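You operate a simulated robot arm through the tools that you are given. There is no shell and no other tool. Be economical: measure what you need, move in short steps, check, and stop when the job is done.

The job below is to be done with a simulated robot arm. You get a single attempt, and the scene is never put back.

Task
Take the test plug and put it on top of the grey dull band.

Only the result counts: the job must be done as asked and must still hold three seconds after the hand-in. Knocking over, shifting, dropping, spilling or breaking anything else fails it.

Robot
A 7-joint arm with a two-finger parallel gripper, fixed in place. Base frame: the origin is at the foot of the arm, x ahead of it, y to its left, z up; the work surface is at about z = 0. Units: mm, degrees, N and s.
With the tool pointing down near the work surface it reaches from about 240 to 620 mm from the base axis. Its first joint turns from -66.0 to 66.0 degrees. Payload 2.6 kg.
The TCP is the grasp point between the finger pads, 30 mm short of the fingertips. In the tool frame z runs along the fingers and y along their closing line. The gripper opens to 94 mm. The fingers are 28 mm wide and 10 mm thick; the gripper's body (50 by 96 mm) begins 55 mm behind the TCP.
Orientation is that of the tool frame in the base frame, as a unit quaternion [x, y, z, w]. With the fingers straight down and closing along the base's y, the tool's x points along the base's -x, its y along +y and its z along -z.

Tools
- The arm moves only by the tool nudge_tool. Its argument "rows" is one flat list of numbers, 7 for each row, row after row: the shift along the tool's x, y, z in mm, then the turn, a rotation vector about the tool's x, y, z in degrees, then the finger opening in mm, from 0 to 94. In form: [dx, dy, dz, ax, ay, az, gripper, dx, dy, dz, ax, ay, az, gripper, ...]. A call has 1 to 8 rows; each row is the pose to reach, as a shift and turn from the pose commanded when the call began, along the tool's axes at that moment. Each row takes 0.2 s and may step no farther than 50 mm and 8.6 degrees from the row before; otherwise, or with a gripper value out of range, the whole call is refused. Where a pose cannot be reached the arm comes as near as it can. A force on the tool above 40 N (or 10 N above the force at the start of the call, whichever is more), or a blocked arm, ends the call early, and 0.2 s more pass. Each finger travels about 72 mm/s and halts on what it meets, pressing with about 30 N; the grip force reading is that of the motor and also rises with nothing between the fingers. The clock runs only during rows and for 0.2 s after the last one: add rows that repeat a pose to give the fingers time. It gives the time, the measured TCP pose, the force on the tool (base axes), the opening and the grip force at its end, in the units of the frame above (readings bear some noise), and new pictures: "views" is both (left out), scene, wrist or none.
- Cameras (640 x 400 px; columns grow to the right, rows downward): "scene" is fixed at [36.3, 428.3, 570.5]; the picture's right is [-0.79, -0.62, 0.00], its down [-0.31, 0.40, -0.86] and it looks along [0.53, -0.68, -0.51] (base axes); focal length 356 px, centre (320, 200). "wrist" rides on the gripper at [76, 14, -103] in the tool frame; the picture's right is [-0.18, 0.98, 0.00], its down [-0.75, -0.14, -0.64] and it looks along [-0.63, -0.12, 0.77] (tool axes); focal length 243 px, centre (320, 200). There is no depth. A picture from a camera that has moved, and an enlarged one, comes with that camera's place and axes in the base frame and with its lens.
- inspect(camera, box): a new picture of the part [left, top, right, bottom] of that camera's present view, enlarged. The clock stands still meanwhile.
- job_done(): hands the job in; it is judged then, once.

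Work in short steps. Places have to be worked out from the pictures, the camera data and where the tool is seen: move nearer, look again, correct. Check each grasp and each placing, and mend what went wrong. You have 90 turns and 170 pictures in all, those below and enlarged ones among them. Open the gripper and draw the arm clear of the work before you hand the job in, unless the task says otherwise; then end with one line.

The tools are called after ">>>" by a JSON object that holds its "fn" and its "kwargs". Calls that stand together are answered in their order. nudge_tool: Moves the arm, as the interface text tells. Its arguments: {"type":"object","properties":{"rows":{"type":"array"},"views":{"type":"string","enum":["both","scene","wrist","none"]}},"required":["rows"]} The other tools are called the same way: inspect (camera, box) takes an enlarged picture of a part of a camera's view; job_done () hands the job in.

At the start:

```text
clock: 0.0
eef_pos: [305.8, -171.3, 321.8]
ee_rot: [0.0, 1.0, 0.0, 0.0]
ft_force: [0.8, -0.3, -1.1]
finger_gap: 94.0
grasp_force: 0.1
```

scene: 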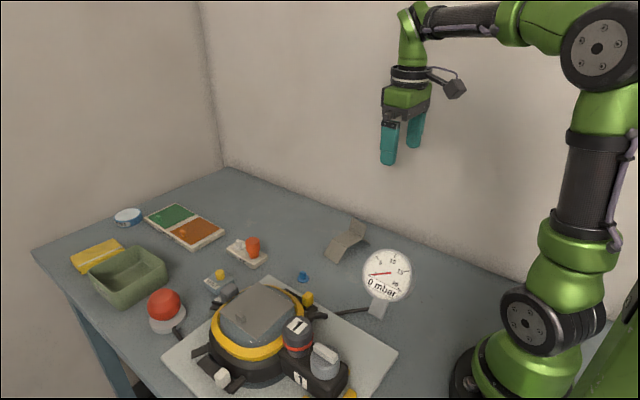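
wrist: 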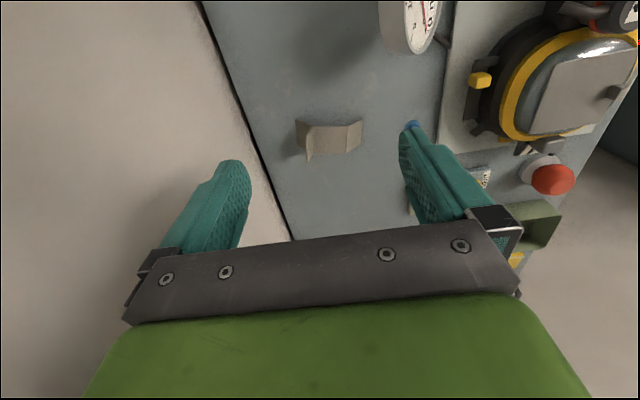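

I need to identify the test plug and the grey dull band, so I enlarge the scene.

>>> {"fn": "inspect", "kwargs": {"camera": "scene", "box": [190, 200, 430, 350]}}

>>> {"fn": "inspect", "kwargs": {"camera": "scene", "box": [150, 270, 400, 400]}}

>>> {"fn": "inspect", "kwargs": {"camera": "scene", "box": [60, 190, 280, 330]}}

```text
2.67 times, centred on (310, 275) of scene
camera zoom: at [36.3, 428.3, 570.5], right [-0.79, -0.62, 0.0], down [-0.31, 0.4, -0.86], along [0.53, -0.68, -0.51], focal length 949 px, centre (347, 0)
```

zoom: 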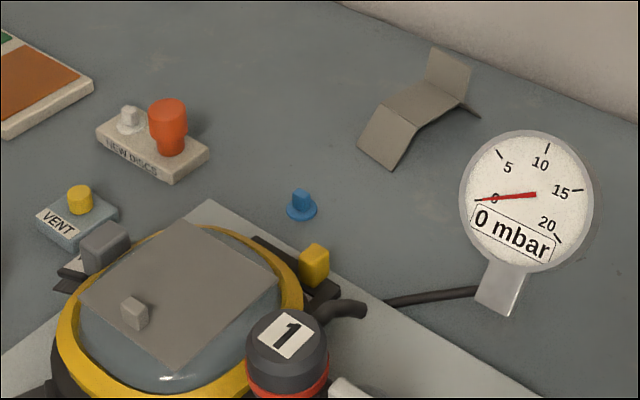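

```text
2.56 times, centred on (275, 335) of scene
camera zoom: at [36.3, 428.3, 570.5], right [-0.79, -0.62, 0.0], down [-0.31, 0.4, -0.86], along [0.53, -0.68, -0.51], focal length 911 px, centre (435, -146)
```

zoom: 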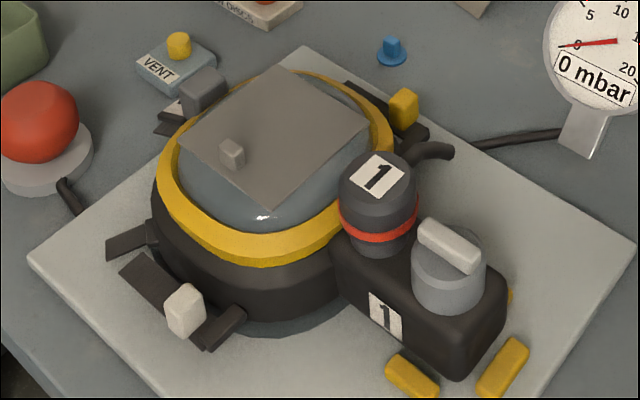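

```text
2.86 times, centred on (170, 260) of scene
camera zoom: at [36.3, 428.3, 570.5], right [-0.79, -0.62, 0.0], down [-0.31, 0.4, -0.86], along [0.53, -0.68, -0.51], focal length 1017 px, centre (749, 29)
```

zoom: 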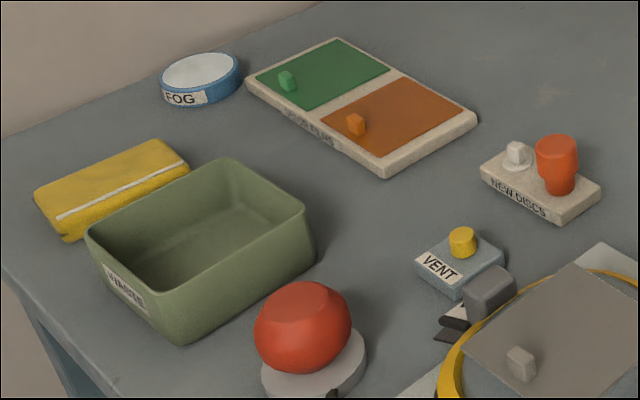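

The orange-red tapered piece on the NEW DISCS block looks like the plug, and the bent grey sheet is a candidate for the band. I look closer with the wrist camera before deciding.

>>> {"fn": "inspect", "kwargs": {"camera": "wrist", "box": [260, 90, 420, 190]}}

>>> {"fn": "nudge_tool", "kwargs": {"rows": [-30, 40, 0, 0, 0, 0, 94, -60, 80, 0, 0, 0, 0, 94, -90, 120, 0, 0, 0, 0, 94, -100, 160, 0, 0, 0, 0, 94], "views": "wrist"}}

```text
4.00 times, centred on (340, 140) of wrist
camera zoom: at [229.4, -157.7, 423.1], right [0.18, 0.98, 0.0], down [0.75, -0.14, 0.64], along [0.63, -0.12, -0.77], focal length 970 px, centre (240, 440)
```

zoom: 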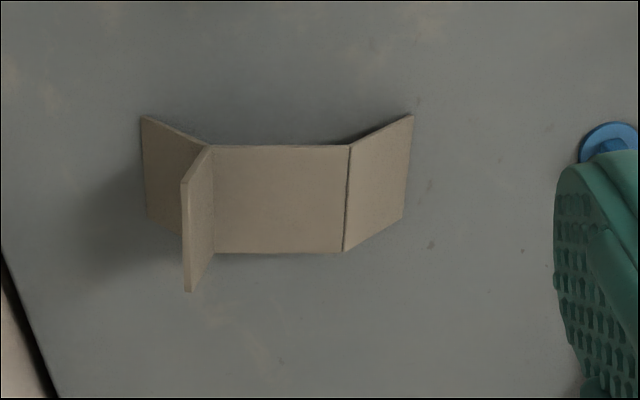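

```text
clock: 1.0
eef_pos: [403.7, -8.8, 321.6]
ee_rot: [0.002, 1.0, 0.0, 0.001]
ft_force: [0.0, 0.3, -0.1]
finger_gap: 94.2
grasp_force: 0.1
camera wrist: at [327.6, 3.4, 423.1], right [0.19, 0.98, 0.0], down [0.75, -0.14, 0.64], along [0.63, -0.12, -0.77], focal length 243 px, centre (320, 200)
```

wrist: 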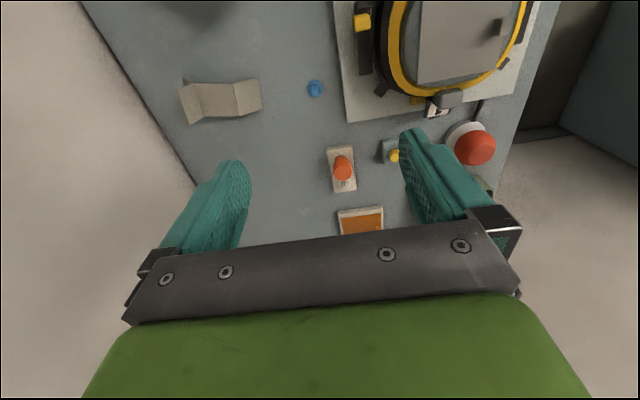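

The bent sheet is a folded strip ("band") with a level-looking middle panel and a fin. Now I look closer at the small parts and the strip from here.

>>> {"fn": "inspect", "kwargs": {"camera": "wrist", "box": [290, 110, 450, 210]}}

>>> {"fn": "inspect", "kwargs": {"camera": "wrist", "box": [160, 50, 340, 160]}}

>>> {"fn": "inspect", "kwargs": {"camera": "scene", "box": [210, 225, 320, 294]}}

>>> {"fn": "inspect", "kwargs": {"camera": "scene", "box": [310, 205, 390, 275]}}

```text
4.00 times, centred on (370, 160) of wrist
camera zoom: at [327.6, 3.4, 423.1], right [0.19, 0.98, 0.0], down [0.75, -0.14, 0.64], along [0.63, -0.12, -0.77], focal length 970 px, centre (120, 360)
```

zoom: 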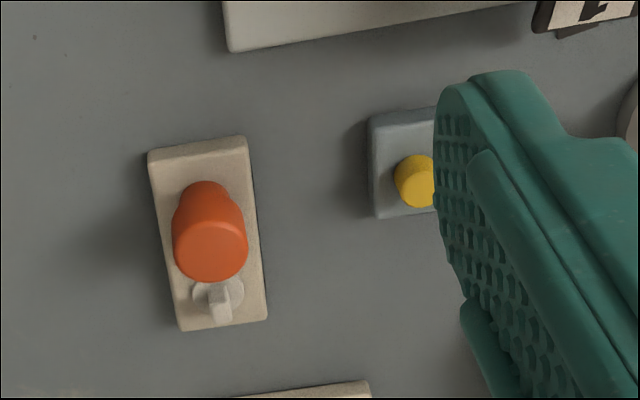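

```text
3.56 times, centred on (250, 105) of wrist
camera zoom: at [327.6, 3.4, 423.1], right [0.19, 0.98, 0.0], down [0.75, -0.14, 0.64], along [0.63, -0.12, -0.77], focal length 863 px, centre (569, 538)
```

zoom: 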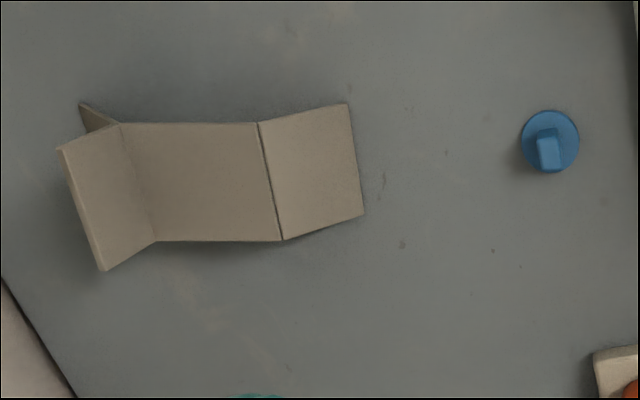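

```text
5.80 times, centred on (265, 260) of scene
camera zoom: at [36.3, 428.3, 570.5], right [-0.79, -0.62, 0.0], down [-0.31, 0.4, -0.86], along [0.53, -0.68, -0.51], focal length 2063 px, centre (639, -145)
```

zoom: 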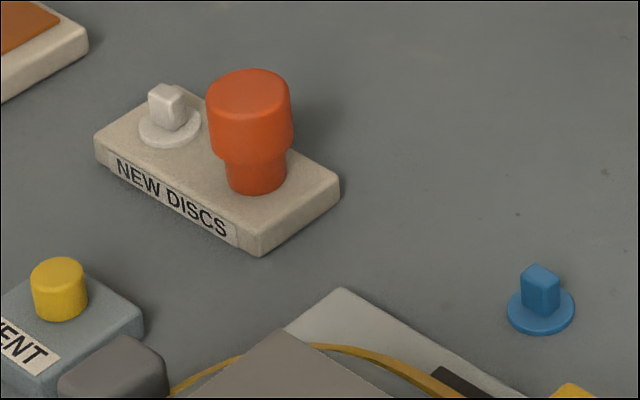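

```text
5.71 times, centred on (350, 240) of scene
camera zoom: at [36.3, 428.3, 570.5], right [-0.79, -0.62, 0.0], down [-0.31, 0.4, -0.86], along [0.53, -0.68, -0.51], focal length 2034 px, centre (149, -29)
```

zoom: 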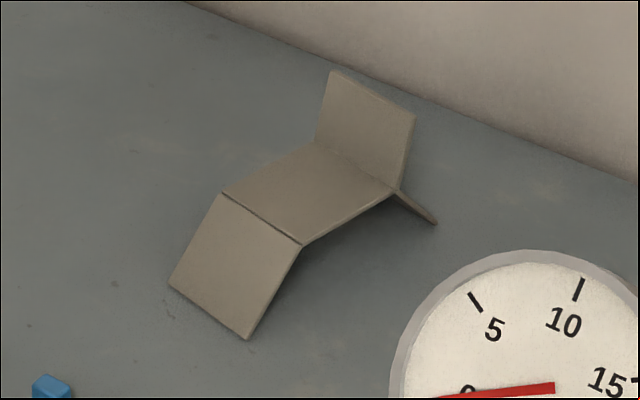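

The orange plug (wide head, thinner stem) stands on the NEW DISCS block. I check labels and the chamber once to rule out another "grey band".

>>> {"fn": "inspect", "kwargs": {"camera": "scene", "box": [190, 270, 360, 376]}}

>>> {"fn": "inspect", "kwargs": {"camera": "scene", "box": [140, 195, 230, 251]}}

```text
3.76 times, centred on (275, 323) of scene
camera zoom: at [36.3, 428.3, 570.5], right [-0.79, -0.62, 0.0], down [-0.31, 0.4, -0.86], along [0.53, -0.68, -0.51], focal length 1340 px, centre (489, -263)
```

zoom: 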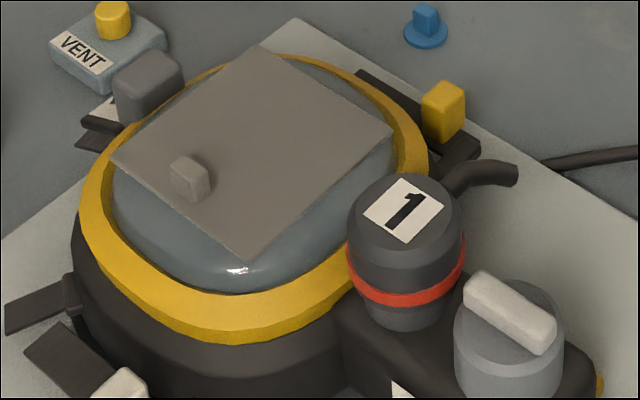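

```text
7.11 times, centred on (185, 223) of scene
camera zoom: at [36.3, 428.3, 570.5], right [-0.79, -0.62, 0.0], down [-0.31, 0.4, -0.86], along [0.53, -0.68, -0.51], focal length 2531 px, centre (1280, 36)
```

zoom: 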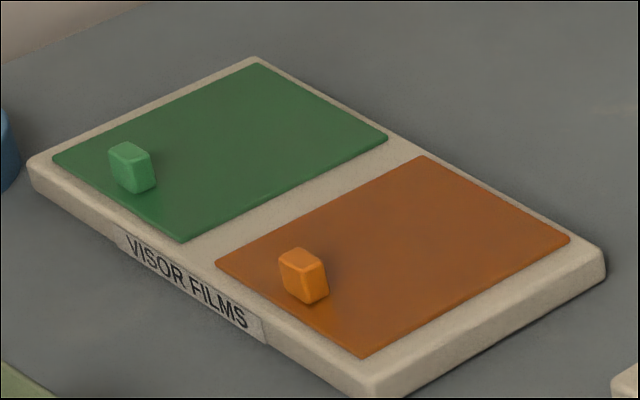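

The strip by the rear is the only grey, matt, band-like thing. I place the plug near (570, -3), top about z 60. I move over it and down to z≈170 to measure better.

>>> {"fn": "nudge_tool", "kwargs": {"rows": [-40, 2, 0, 0, 0, 0, 94, -80, 4, 0, 0, 0, 0, 94, -120, 6, 0, 0, 0, 0, 94, -155, 6, 0, 0, 0, 0, 94, -155, 6, 38, 0, 0, 0, 94, -155, 6, 76, 0, 0, 0, 94, -155, 6, 114, 0, 0, 0, 94, -155, 6, 150, 0, 0, 0, 94]}}

```text
clock: 2.8
eef_pos: [560.8, -2.8, 163.1]
ee_rot: [0.001, 1.0, 0.0, -0.001]
ft_force: [-0.4, -0.4, -0.7]
finger_gap: 94.1
grasp_force: 0.0
out of reach, approached as far as the arm can: row 4
camera wrist: at [483.6, 10.5, 266.7], right [0.19, 0.98, 0.0], down [0.75, -0.14, 0.64], along [0.63, -0.12, -0.77], focal length 243 px, centre (320, 200)
```

scene: 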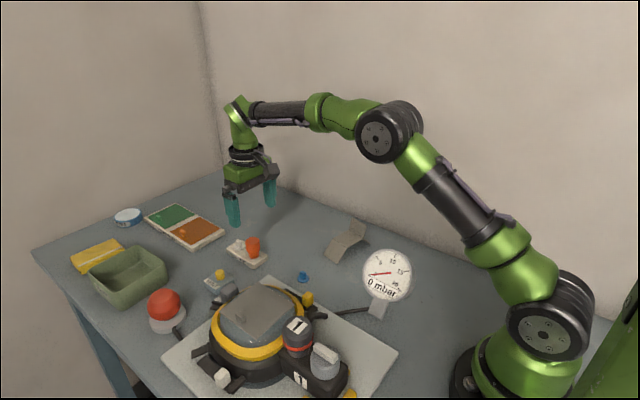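
wrist: 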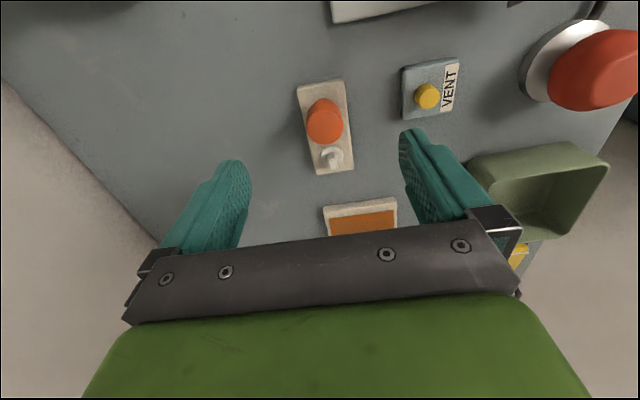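

The hand is about above the plug; I zoom to measure it.

>>> {"fn": "inspect", "kwargs": {"camera": "wrist", "box": [260, 70, 420, 170]}}

>>> {"fn": "inspect", "kwargs": {"camera": "scene", "box": [210, 190, 290, 270]}}

```text
4.00 times, centred on (340, 120) of wrist
camera zoom: at [483.6, 10.5, 266.7], right [0.19, 0.98, 0.0], down [0.75, -0.14, 0.64], along [0.63, -0.12, -0.77], focal length 970 px, centre (240, 520)
```

zoom: 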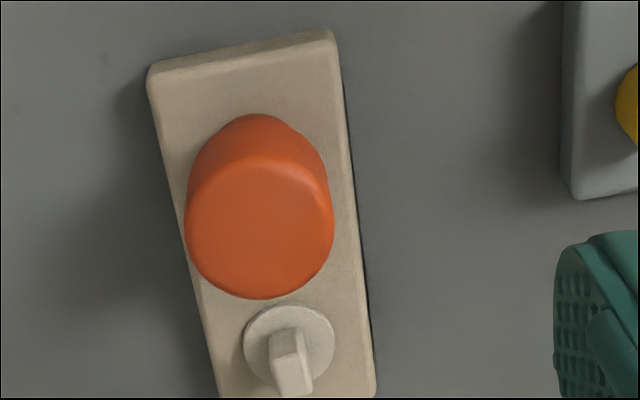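

```text
5.00 times, centred on (250, 230) of scene
camera zoom: at [36.3, 428.3, 570.5], right [-0.79, -0.62, 0.0], down [-0.31, 0.4, -0.86], along [0.53, -0.68, -0.51], focal length 1780 px, centre (670, 50)
```

zoom: 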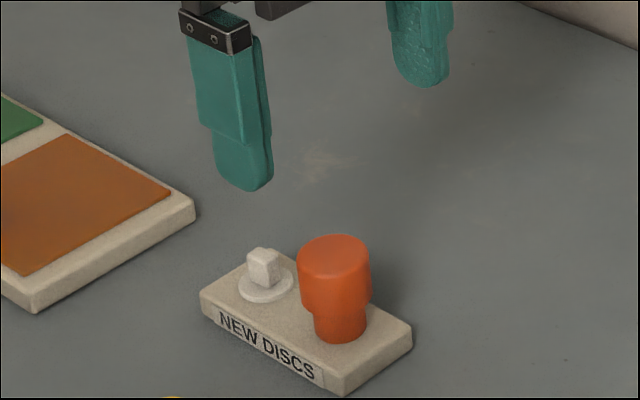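

Plug top centre works out near (573, -2), z≈53, head about 35 mm across. I shift 12 mm forward and descend to about z 105.

>>> {"fn": "nudge_tool", "kwargs": {"rows": [-12, 0, 0, 0, 0, 0, 94, -12, 0, 30, 0, 0, 0, 94, -12, 0, 58, 0, 0, 0, 94, -12, 0, 58, 0, 0, 0, 94]}}

```text
clock: 3.8
eef_pos: [576.2, -3.6, 112.8]
ee_rot: [0.0, 1.0, 0.0, 0.0]
ft_force: [-0.1, 0.3, -0.1]
finger_gap: 94.2
grasp_force: 0.0
camera wrist: at [499.3, 9.4, 214.5], right [0.19, 0.98, 0.0], down [0.75, -0.14, 0.64], along [0.63, -0.12, -0.77], focal length 243 px, centre (320, 200)
```

scene: 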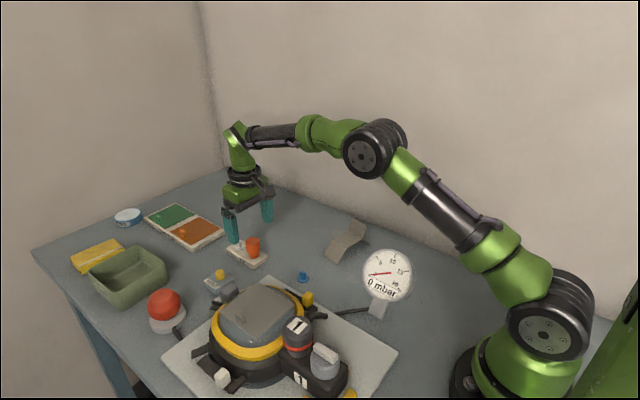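
wrist: 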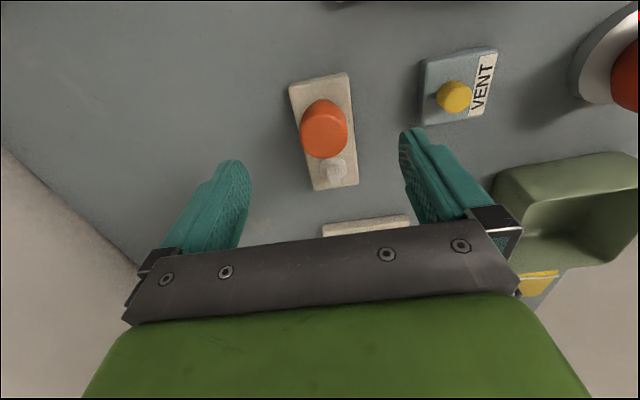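

I zoom in again for a nearer fix and the fingers' relation to the block.

>>> {"fn": "inspect", "kwargs": {"camera": "wrist", "box": [240, 60, 400, 200]}}

>>> {"fn": "inspect", "kwargs": {"camera": "scene", "box": [210, 190, 290, 270]}}

```text
2.86 times, centred on (320, 130) of wrist
camera zoom: at [499.3, 9.4, 214.5], right [0.19, 0.98, 0.0], down [0.75, -0.14, 0.64], along [0.63, -0.12, -0.77], focal length 693 px, centre (320, 400)
```

zoom: 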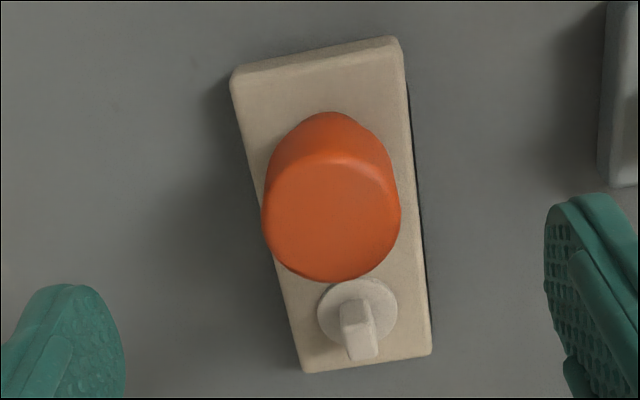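

```text
5.00 times, centred on (250, 230) of scene
camera zoom: at [36.3, 428.3, 570.5], right [-0.79, -0.62, 0.0], down [-0.31, 0.4, -0.86], along [0.53, -0.68, -0.51], focal length 1780 px, centre (670, 50)
```

zoom: 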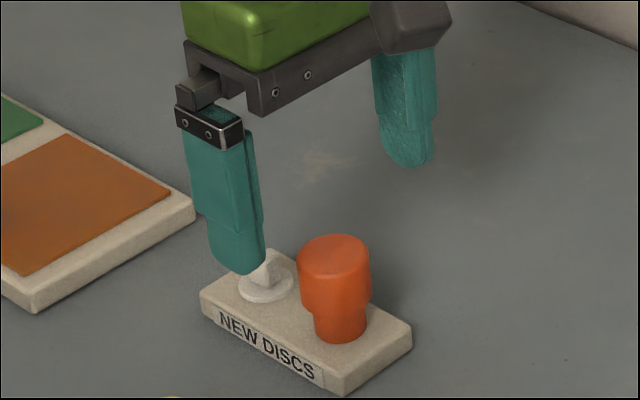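

Two views agree on the plug at about (572, -2), top z≈60. I centre on it and go down to TCP z≈52 (tips ≈22, above the block).

>>> {"fn": "nudge_tool", "kwargs": {"rows": [4, 2, 0, 0, 0, 0, 94, 4, 2, 25, 0, 0, 0, 94, 4, 2, 48, 0, 0, 0, 94, 4, 2, 61, 0, 0, 0, 94, 4, 2, 61, 0, 0, 0, 94]}}

>>> {"fn": "inspect", "kwargs": {"camera": "scene", "box": [210, 200, 290, 280]}}

```text
clock: 5.0
eef_pos: [568.9, -1.5, 53.1]
ee_rot: [0.0, 1.0, 0.0, 0.0]
ft_force: [0.1, -0.7, 1.2]
finger_gap: 94.2
grasp_force: 0.0
camera wrist: at [491.5, 11.2, 154.6], right [0.18, 0.98, 0.0], down [0.75, -0.14, 0.64], along [0.63, -0.12, -0.77], focal length 243 px, centre (320, 200)
```

scene: 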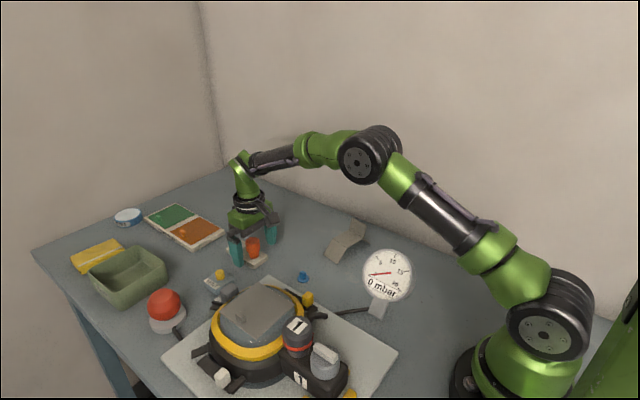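
wrist: 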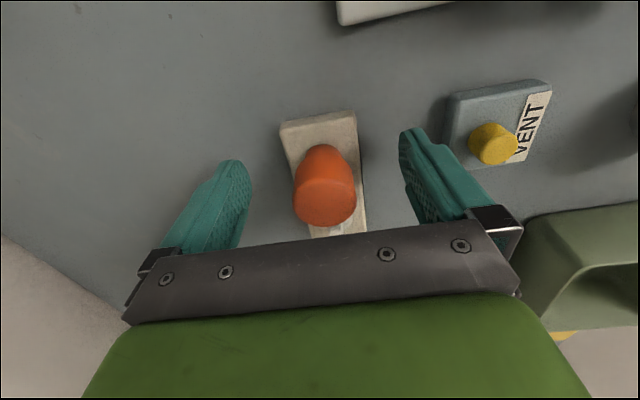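

```text
5.00 times, centred on (250, 240) of scene
camera zoom: at [36.3, 428.3, 570.5], right [-0.79, -0.62, 0.0], down [-0.31, 0.4, -0.86], along [0.53, -0.68, -0.51], focal length 1780 px, centre (670, 0)
```

zoom: 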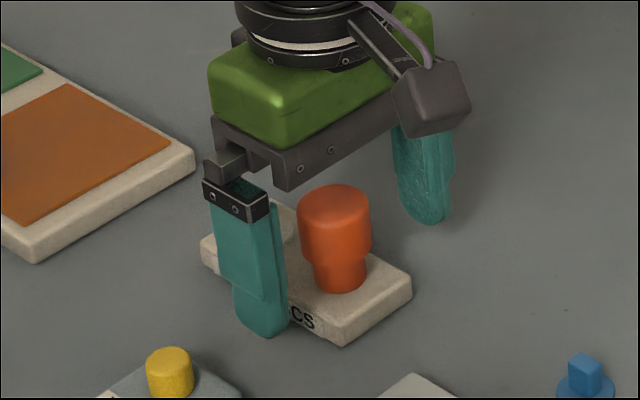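

The plug sits centred between the fingers. I correct 2 mm forward, raise 2 mm for clearance from the block, and close.

>>> {"fn": "nudge_tool", "kwargs": {"rows": [-2, 0, -2, 0, 0, 0, 94, -2, 0, -2, 0, 0, 0, 60, -2, 0, -2, 0, 0, 0, 40, -2, 0, -2, 0, 0, 0, 25, -2, 0, -2, 0, 0, 0, 25, -2, 0, -2, 0, 0, 0, 25]}}

>>> {"fn": "inspect", "kwargs": {"camera": "scene", "box": [210, 200, 290, 280]}}

```text
clock: 6.4
eef_pos: [570.3, -3.0, 53.2]
ee_rot: [0.001, 1.0, 0.0, 0.0]
ft_force: [-0.1, 0.0, -0.6]
finger_gap: 32.5
grasp_force: 29.8
camera wrist: at [493.9, 10.5, 156.2], right [0.18, 0.98, 0.0], down [0.75, -0.14, 0.64], along [0.63, -0.12, -0.77], focal length 243 px, centre (320, 200)
```

scene: 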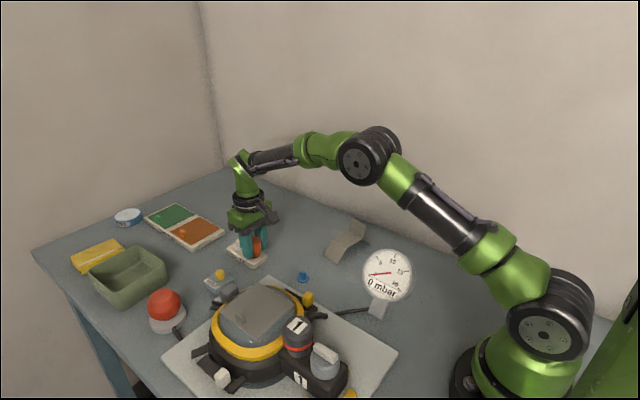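
wrist: 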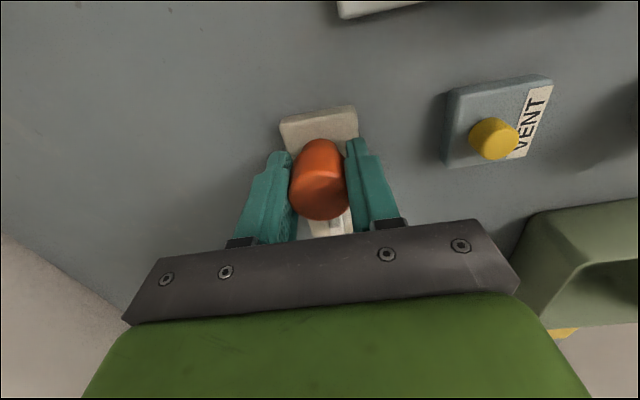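

```text
5.00 times, centred on (250, 240) of scene
camera zoom: at [36.3, 428.3, 570.5], right [-0.79, -0.62, 0.0], down [-0.31, 0.4, -0.86], along [0.53, -0.68, -0.51], focal length 1780 px, centre (670, 0)
```

zoom: 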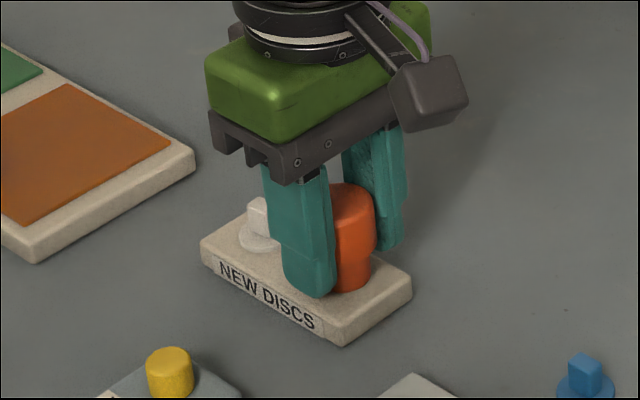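

Gripped at 32.5 mm, plug upright. I lift straight up 90 mm.

>>> {"fn": "nudge_tool", "kwargs": {"rows": [0, 0, -15, 0, 0, 0, 25, 0, 0, -40, 0, 0, 0, 25, 0, 0, -65, 0, 0, 0, 25, 0, 0, -90, 0, 0, 0, 25]}}

>>> {"fn": "inspect", "kwargs": {"camera": "scene", "box": [200, 180, 300, 280]}}

```text
clock: 7.4
eef_pos: [571.0, -2.2, 143.2]
ee_rot: [0.0, 1.0, 0.001, 0.0]
ft_force: [-0.5, -0.1, -0.6]
finger_gap: 32.1
grasp_force: 29.9
camera wrist: at [495.5, 10.3, 245.8], right [0.18, 0.98, 0.0], down [0.75, -0.14, 0.64], along [0.63, -0.12, -0.77], focal length 243 px, centre (320, 200)
```

scene: 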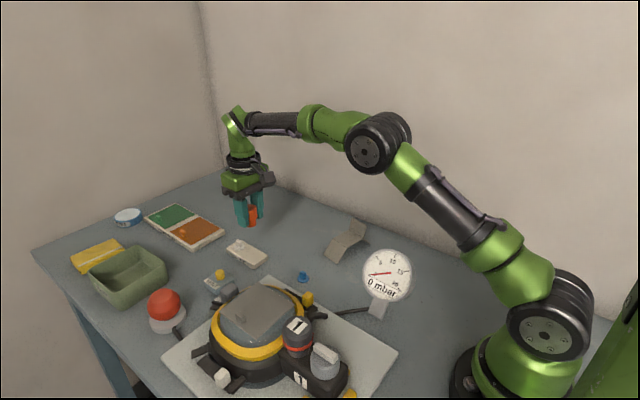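
wrist: 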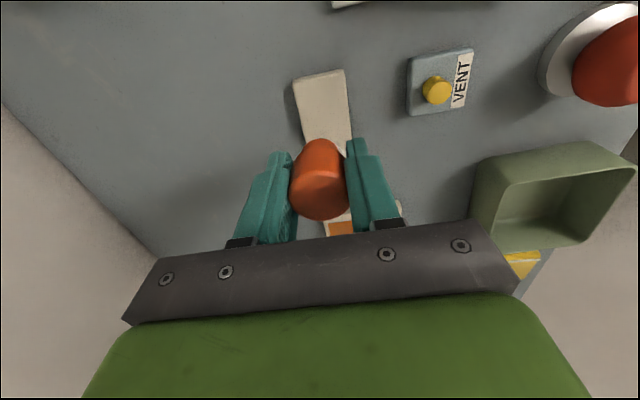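

```text
4.00 times, centred on (250, 230) of scene
camera zoom: at [36.3, 428.3, 570.5], right [-0.79, -0.62, 0.0], down [-0.31, 0.4, -0.86], along [0.53, -0.68, -0.51], focal length 1424 px, centre (600, 80)
```

zoom: 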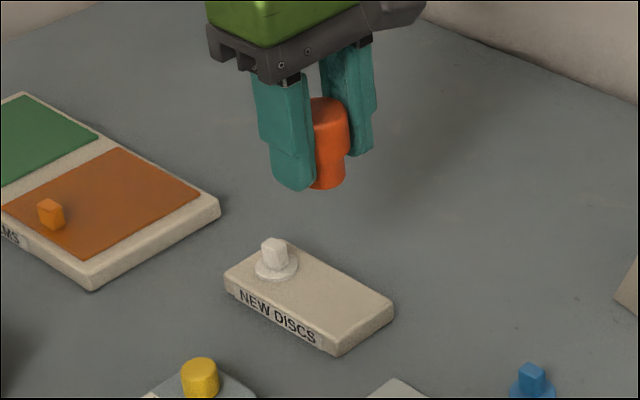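

The plug is held and the block and white disc stayed put. Triangulating the band's middle panel from the three views: level at z≈32, corners about (400,-144), (450,-153), (439,-210), (389,-201), fin on the -y end. I carry the plug over it while turning the hand so the fingers close along x, away from the fin.

>>> {"fn": "nudge_tool", "kwargs": {"rows": [18.75, -21, -5, 0, 0, 8.5, 25, 37.5, -42, -10, 0, 0, 17, 25, 56.25, -63, -15, 0, 0, 25.5, 25, 75, -84, -15, 0, 0, 34, 25, 93.75, -105, -15, 0, 0, 42.5, 25, 112.5, -126, -15, 0, 0, 51, 25, 131.25, -147, -15, 0, 0, 59.5, 25, 150, -168, -15, 0, 0, 68, 25]}}

```text
clock: 9.2
eef_pos: [418.9, -173.2, 162.4]
ee_rot: [0.561, 0.828, -0.001, 0.0]
ft_force: [0.6, -0.7, -0.8]
finger_gap: 32.6
grasp_force: 30.1
camera wrist: at [403.3, -97.7, 263.5], right [0.98, 0.19, 0.0], down [0.15, -0.75, 0.64], along [0.12, -0.63, -0.77], focal length 243 px, centre (320, 200)
```

scene: 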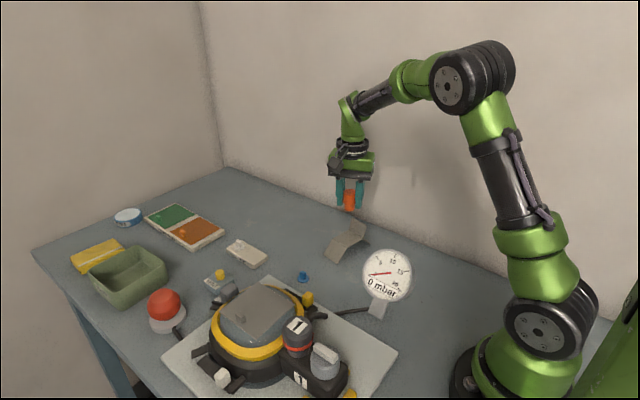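
wrist: 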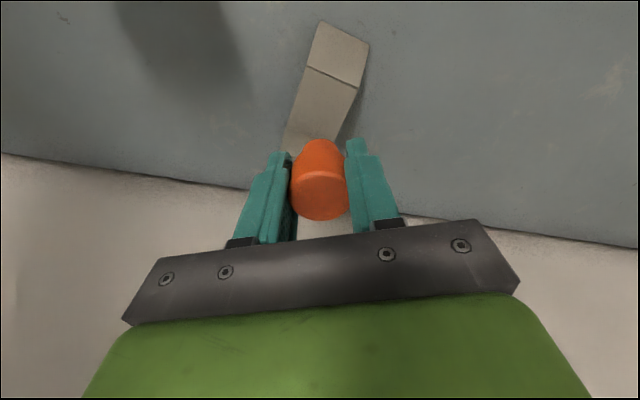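

Over the panel. I finish the turn (34° more) to align with the band and descend to z≈110.

>>> {"fn": "nudge_tool", "kwargs": {"rows": [0, 0, 10, 0, 0, 8.5, 25, 0, 0, 20, 0, 0, 17, 25, 0, 0, 35, 0, 0, 25.5, 25, 0, 0, 50, 0, 0, 34, 25, 0, 0, 50, 0, 0, 34, 25]}}

>>> {"fn": "inspect", "kwargs": {"camera": "wrist", "box": [220, 0, 420, 240]}}

>>> {"fn": "inspect", "kwargs": {"camera": "scene", "box": [300, 180, 400, 280]}}

```text
clock: 10.4
eef_pos: [420.2, -169.4, 109.3]
ee_rot: [0.778, 0.628, 0.0, 0.001]
ft_force: [0.3, 0.6, -1.0]
finger_gap: 32.4
grasp_force: 29.7
camera wrist: at [449.3, -99.6, 211.8], right [0.92, -0.39, 0.0], down [-0.3, -0.71, 0.64], along [-0.25, -0.59, -0.77], focal length 243 px, centre (320, 200)
```

scene: 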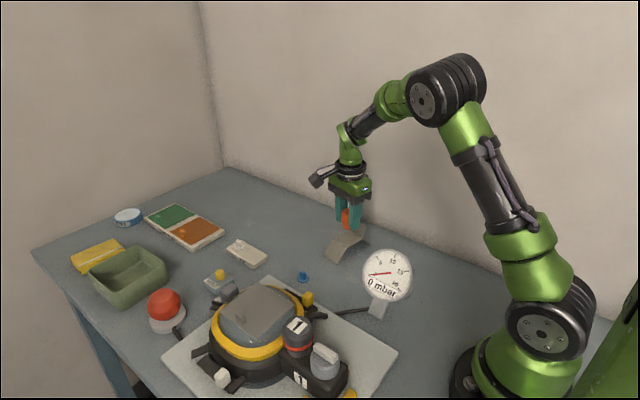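
wrist: 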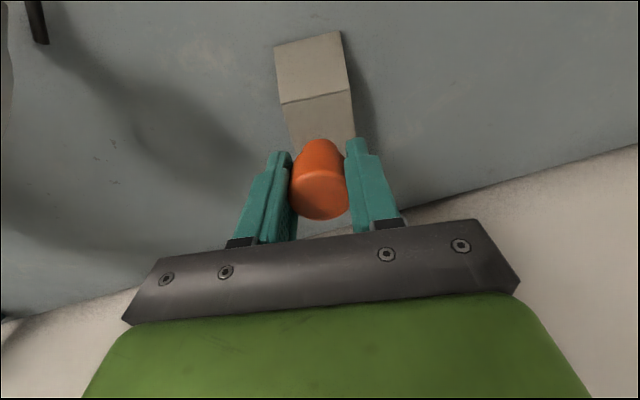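

```text
1.67 times, centred on (320, 120) of wrist
camera zoom: at [449.3, -99.6, 211.8], right [0.92, -0.39, 0.0], down [-0.3, -0.71, 0.64], along [-0.25, -0.59, -0.77], focal length 404 px, centre (320, 333)
```

zoom: 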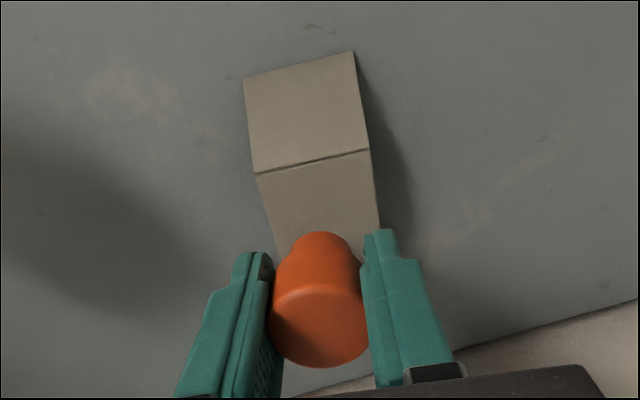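

```text
4.00 times, centred on (350, 230) of scene
camera zoom: at [36.3, 428.3, 570.5], right [-0.79, -0.62, 0.0], down [-0.31, 0.4, -0.86], along [0.53, -0.68, -0.51], focal length 1424 px, centre (200, 80)
```

zoom: 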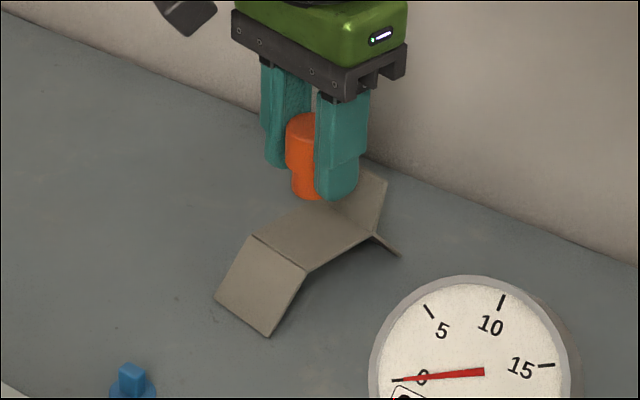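

The panel estimate is confirmed from this view. I shift 4 mm toward the panel's middle and descend to z≈77, leaving several mm under the plug.

>>> {"fn": "nudge_tool", "kwargs": {"rows": [-4, 0, 10, 0, 0, 0, 25, -4, 0, 20, 0, 0, 0, 25, -4, 0, 28, 0, 0, 0, 25, -4, 0, 32, 0, 0, 0, 25, -4, 0, 32, 0, 0, 0, 25], "views": "none"}}

>>> {"fn": "inspect", "kwargs": {"camera": "scene", "box": [310, 190, 390, 270]}}

>>> {"fn": "inspect", "kwargs": {"camera": "wrist", "box": [220, 0, 420, 240]}}

```text
clock: 11.6
eef_pos: [418.7, -173.6, 76.0]
ee_rot: [0.778, 0.629, 0.0, 0.0]
ft_force: [0.2, -0.3, -0.1]
finger_gap: 32.5
grasp_force: 29.9
```

```text
5.00 times, centred on (350, 230) of scene
camera zoom: at [36.3, 428.3, 570.5], right [-0.79, -0.62, 0.0], down [-0.31, 0.4, -0.86], along [0.53, -0.68, -0.51], focal length 1780 px, centre (170, 50)
```

zoom: 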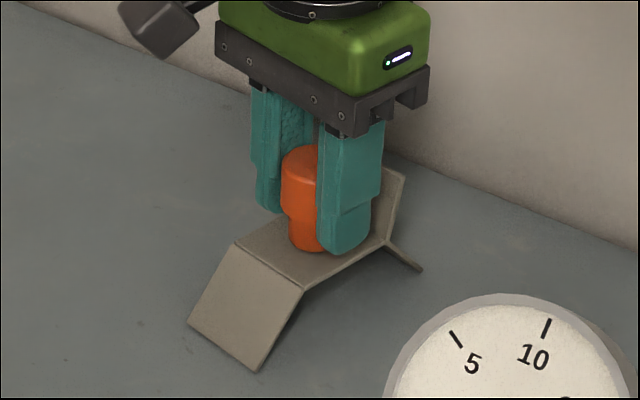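

```text
1.67 times, centred on (320, 120) of wrist
camera zoom: at [448.4, -104.1, 178.6], right [0.92, -0.39, 0.0], down [-0.3, -0.71, 0.64], along [-0.25, -0.59, -0.77], focal length 404 px, centre (320, 333)
```

zoom: 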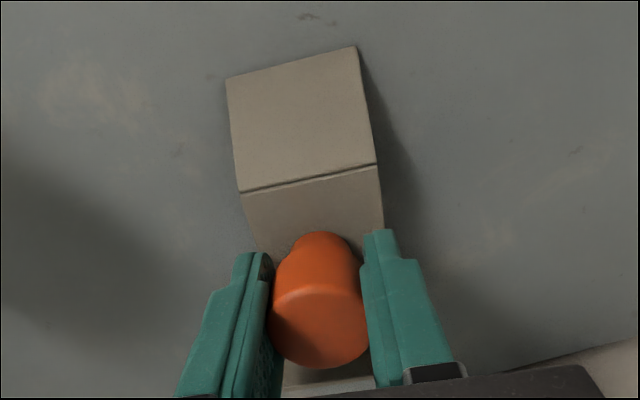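

The plug is a few mm over the panel. I descend 4 mm slowly and watch the force.

>>> {"fn": "nudge_tool", "kwargs": {"rows": [0, 0, 1, 0, 0, 0, 25, 0, 0, 2, 0, 0, 0, 25, 0, 0, 3, 0, 0, 0, 25, 0, 0, 4, 0, 0, 0, 25, 0, 0, 4, 0, 0, 0, 25], "views": "none"}}

>>> {"fn": "inspect", "kwargs": {"camera": "scene", "box": [320, 200, 380, 260]}}

```text
clock: 12.8
eef_pos: [420.7, -173.8, 73.7]
ee_rot: [0.777, 0.629, 0.001, 0.001]
ft_force: [-2.7, 1.5, 16.0]
finger_gap: 32.4
grasp_force: 30.2
```

```text
6.67 times, centred on (350, 230) of scene
camera zoom: at [36.3, 428.3, 570.5], right [-0.79, -0.62, 0.0], down [-0.31, 0.4, -0.86], along [0.53, -0.68, -0.51], focal length 2373 px, centre (120, 0)
```

zoom: 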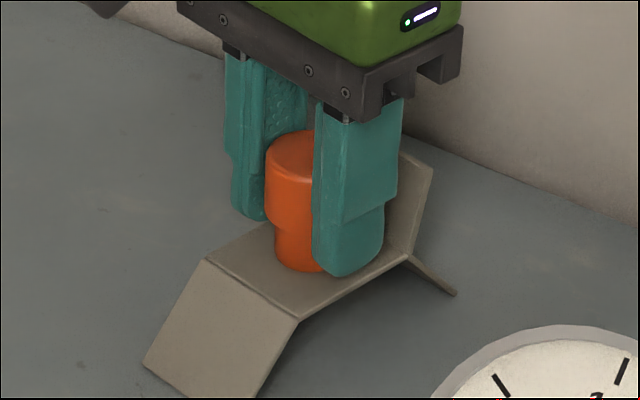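

Contact: 16 N upward. I ease up 1 mm to relieve the press and read the force.

>>> {"fn": "nudge_tool", "kwargs": {"rows": [0, 0, -1, 0, 0, 0, 25, 0, 0, -1, 0, 0, 0, 25], "views": "none"}}

```text
clock: 13.4
eef_pos: [420.8, -173.7, 74.0]
ee_rot: [0.777, 0.629, 0.0, 0.001]
ft_force: [0.1, -0.3, 10.2]
finger_gap: 32.3
grasp_force: 29.4
```

Still 10 N, so about 1.5 mm more of relief brings it to just touching.

>>> {"fn": "nudge_tool", "kwargs": {"rows": [0, 0, -1.3, 0, 0, 0, 25, 0, 0, -1.3, 0, 0, 0, 25], "views": "none"}}

```text
clock: 14.0
eef_pos: [419.6, -174.2, 74.8]
ee_rot: [0.777, 0.629, 0.0, -0.001]
ft_force: [0.5, 0.1, -0.6]
finger_gap: 32.2
grasp_force: 30.0
```

Force is about zero, at the touching point. I go down 0.4 mm and open the fingers gradually.

>>> {"fn": "nudge_tool", "kwargs": {"rows": [0, 0, 0.4, 0, 0, 0, 25, 0, 0, 0.4, 0, 0, 0, 34, 0, 0, 0.4, 0, 0, 0, 40, 0, 0, 0.4, 0, 0, 0, 50, 0, 0, 0.4, 0, 0, 0, 60, 0, 0, 0.4, 0, 0, 0, 60]}}

>>> {"fn": "inspect", "kwargs": {"camera": "scene", "box": [310, 190, 390, 270]}}

```text
clock: 15.4
eef_pos: [420.2, -173.2, 75.0]
ee_rot: [0.778, 0.628, 0.0, 0.0]
ft_force: [-0.7, -0.3, -1.0]
finger_gap: 60.0
grasp_force: 0.0
camera wrist: at [449.4, -104.1, 177.5], right [0.92, -0.39, 0.0], down [-0.3, -0.71, 0.64], along [-0.25, -0.59, -0.77], focal length 243 px, centre (320, 200)
```

scene: 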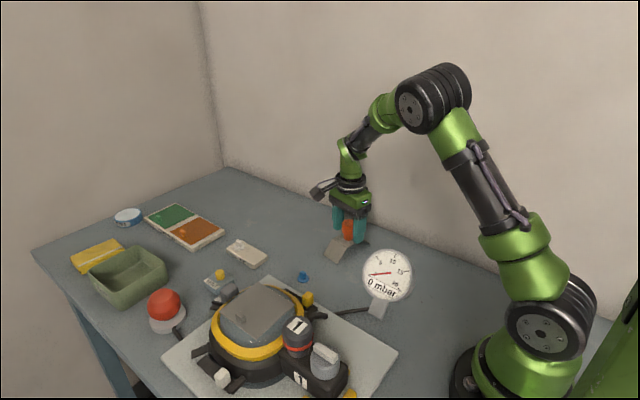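
wrist: 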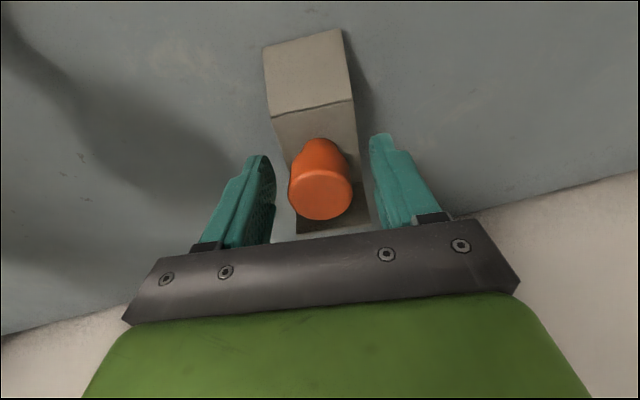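

```text
5.00 times, centred on (350, 230) of scene
camera zoom: at [36.3, 428.3, 570.5], right [-0.79, -0.62, 0.0], down [-0.31, 0.4, -0.86], along [0.53, -0.68, -0.51], focal length 1780 px, centre (170, 50)
```

zoom: 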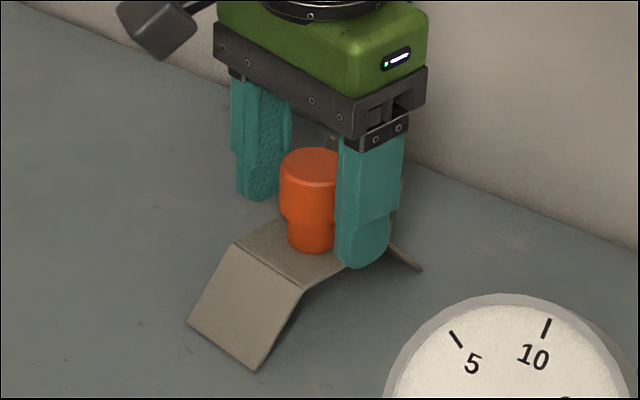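

The plug stands upright on the panel, free of the fingers. I raise the hand straight up.

>>> {"fn": "nudge_tool", "kwargs": {"rows": [0, 0, -15, 0, 0, 0, 64, 0, 0, -40, 0, 0, 0, 64, 0, 0, -75, 0, 0, 0, 64, 0, 0, -115, 0, 0, 0, 64, 0, 0, -150, 0, 0, 0, 64, 0, 0, -180, 0, 0, 0, 64, 0, 0, -180, 0, 0, 0, 64, 0, 0, -180, 0, 0, 0, 64]}}

>>> {"fn": "inspect", "kwargs": {"camera": "scene", "box": [310, 190, 390, 270]}}

```text
clock: 17.2
eef_pos: [420.2, -172.4, 253.0]
ee_rot: [0.777, 0.629, -0.001, 0.0]
ft_force: [-2.1, -0.1, 0.5]
finger_gap: 64.1
grasp_force: 0.0
camera wrist: at [449.7, -102.7, 356.2], right [0.92, -0.39, 0.0], down [-0.3, -0.71, 0.64], along [-0.25, -0.59, -0.77], focal length 243 px, centre (320, 200)
```

scene: 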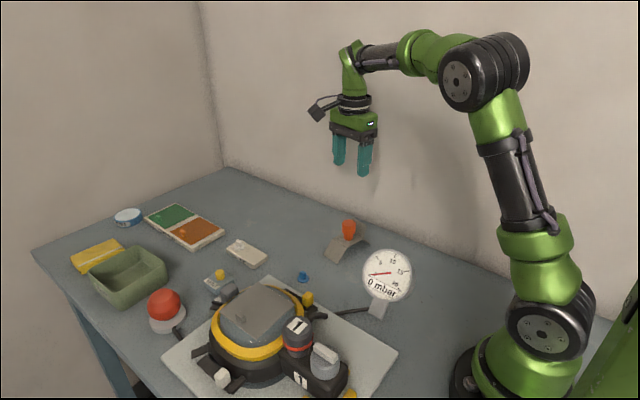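
wrist: 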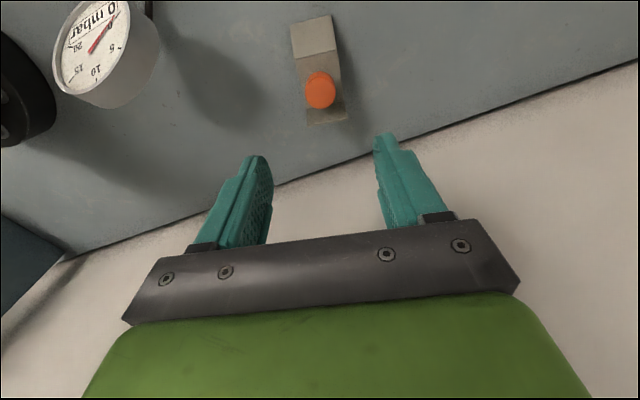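

```text
5.00 times, centred on (350, 230) of scene
camera zoom: at [36.3, 428.3, 570.5], right [-0.79, -0.62, 0.0], down [-0.31, 0.4, -0.86], along [0.53, -0.68, -0.51], focal length 1780 px, centre (170, 50)
```

zoom: 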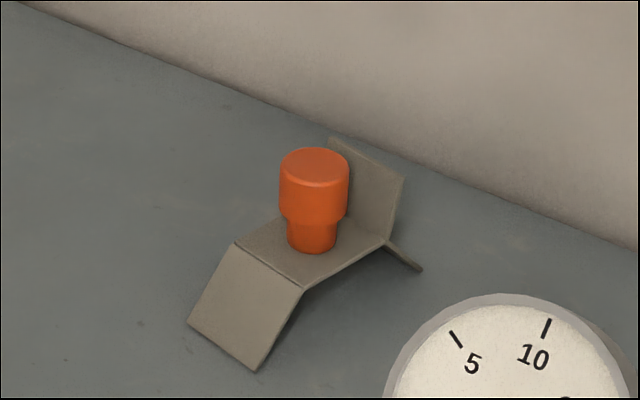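

The plug stands upright on the band, the band is unmoved and the hand is clear, so I hand in.

>>> {"fn": "job_done", "kwargs": {}}

```text
The job is handed in.
```

I took the orange plug to be the test plug and the folded grey strip to be the grey dull band; the plug was standing upright on the strip's level middle panel, with the gripper open and the arm clear, when I handed in.
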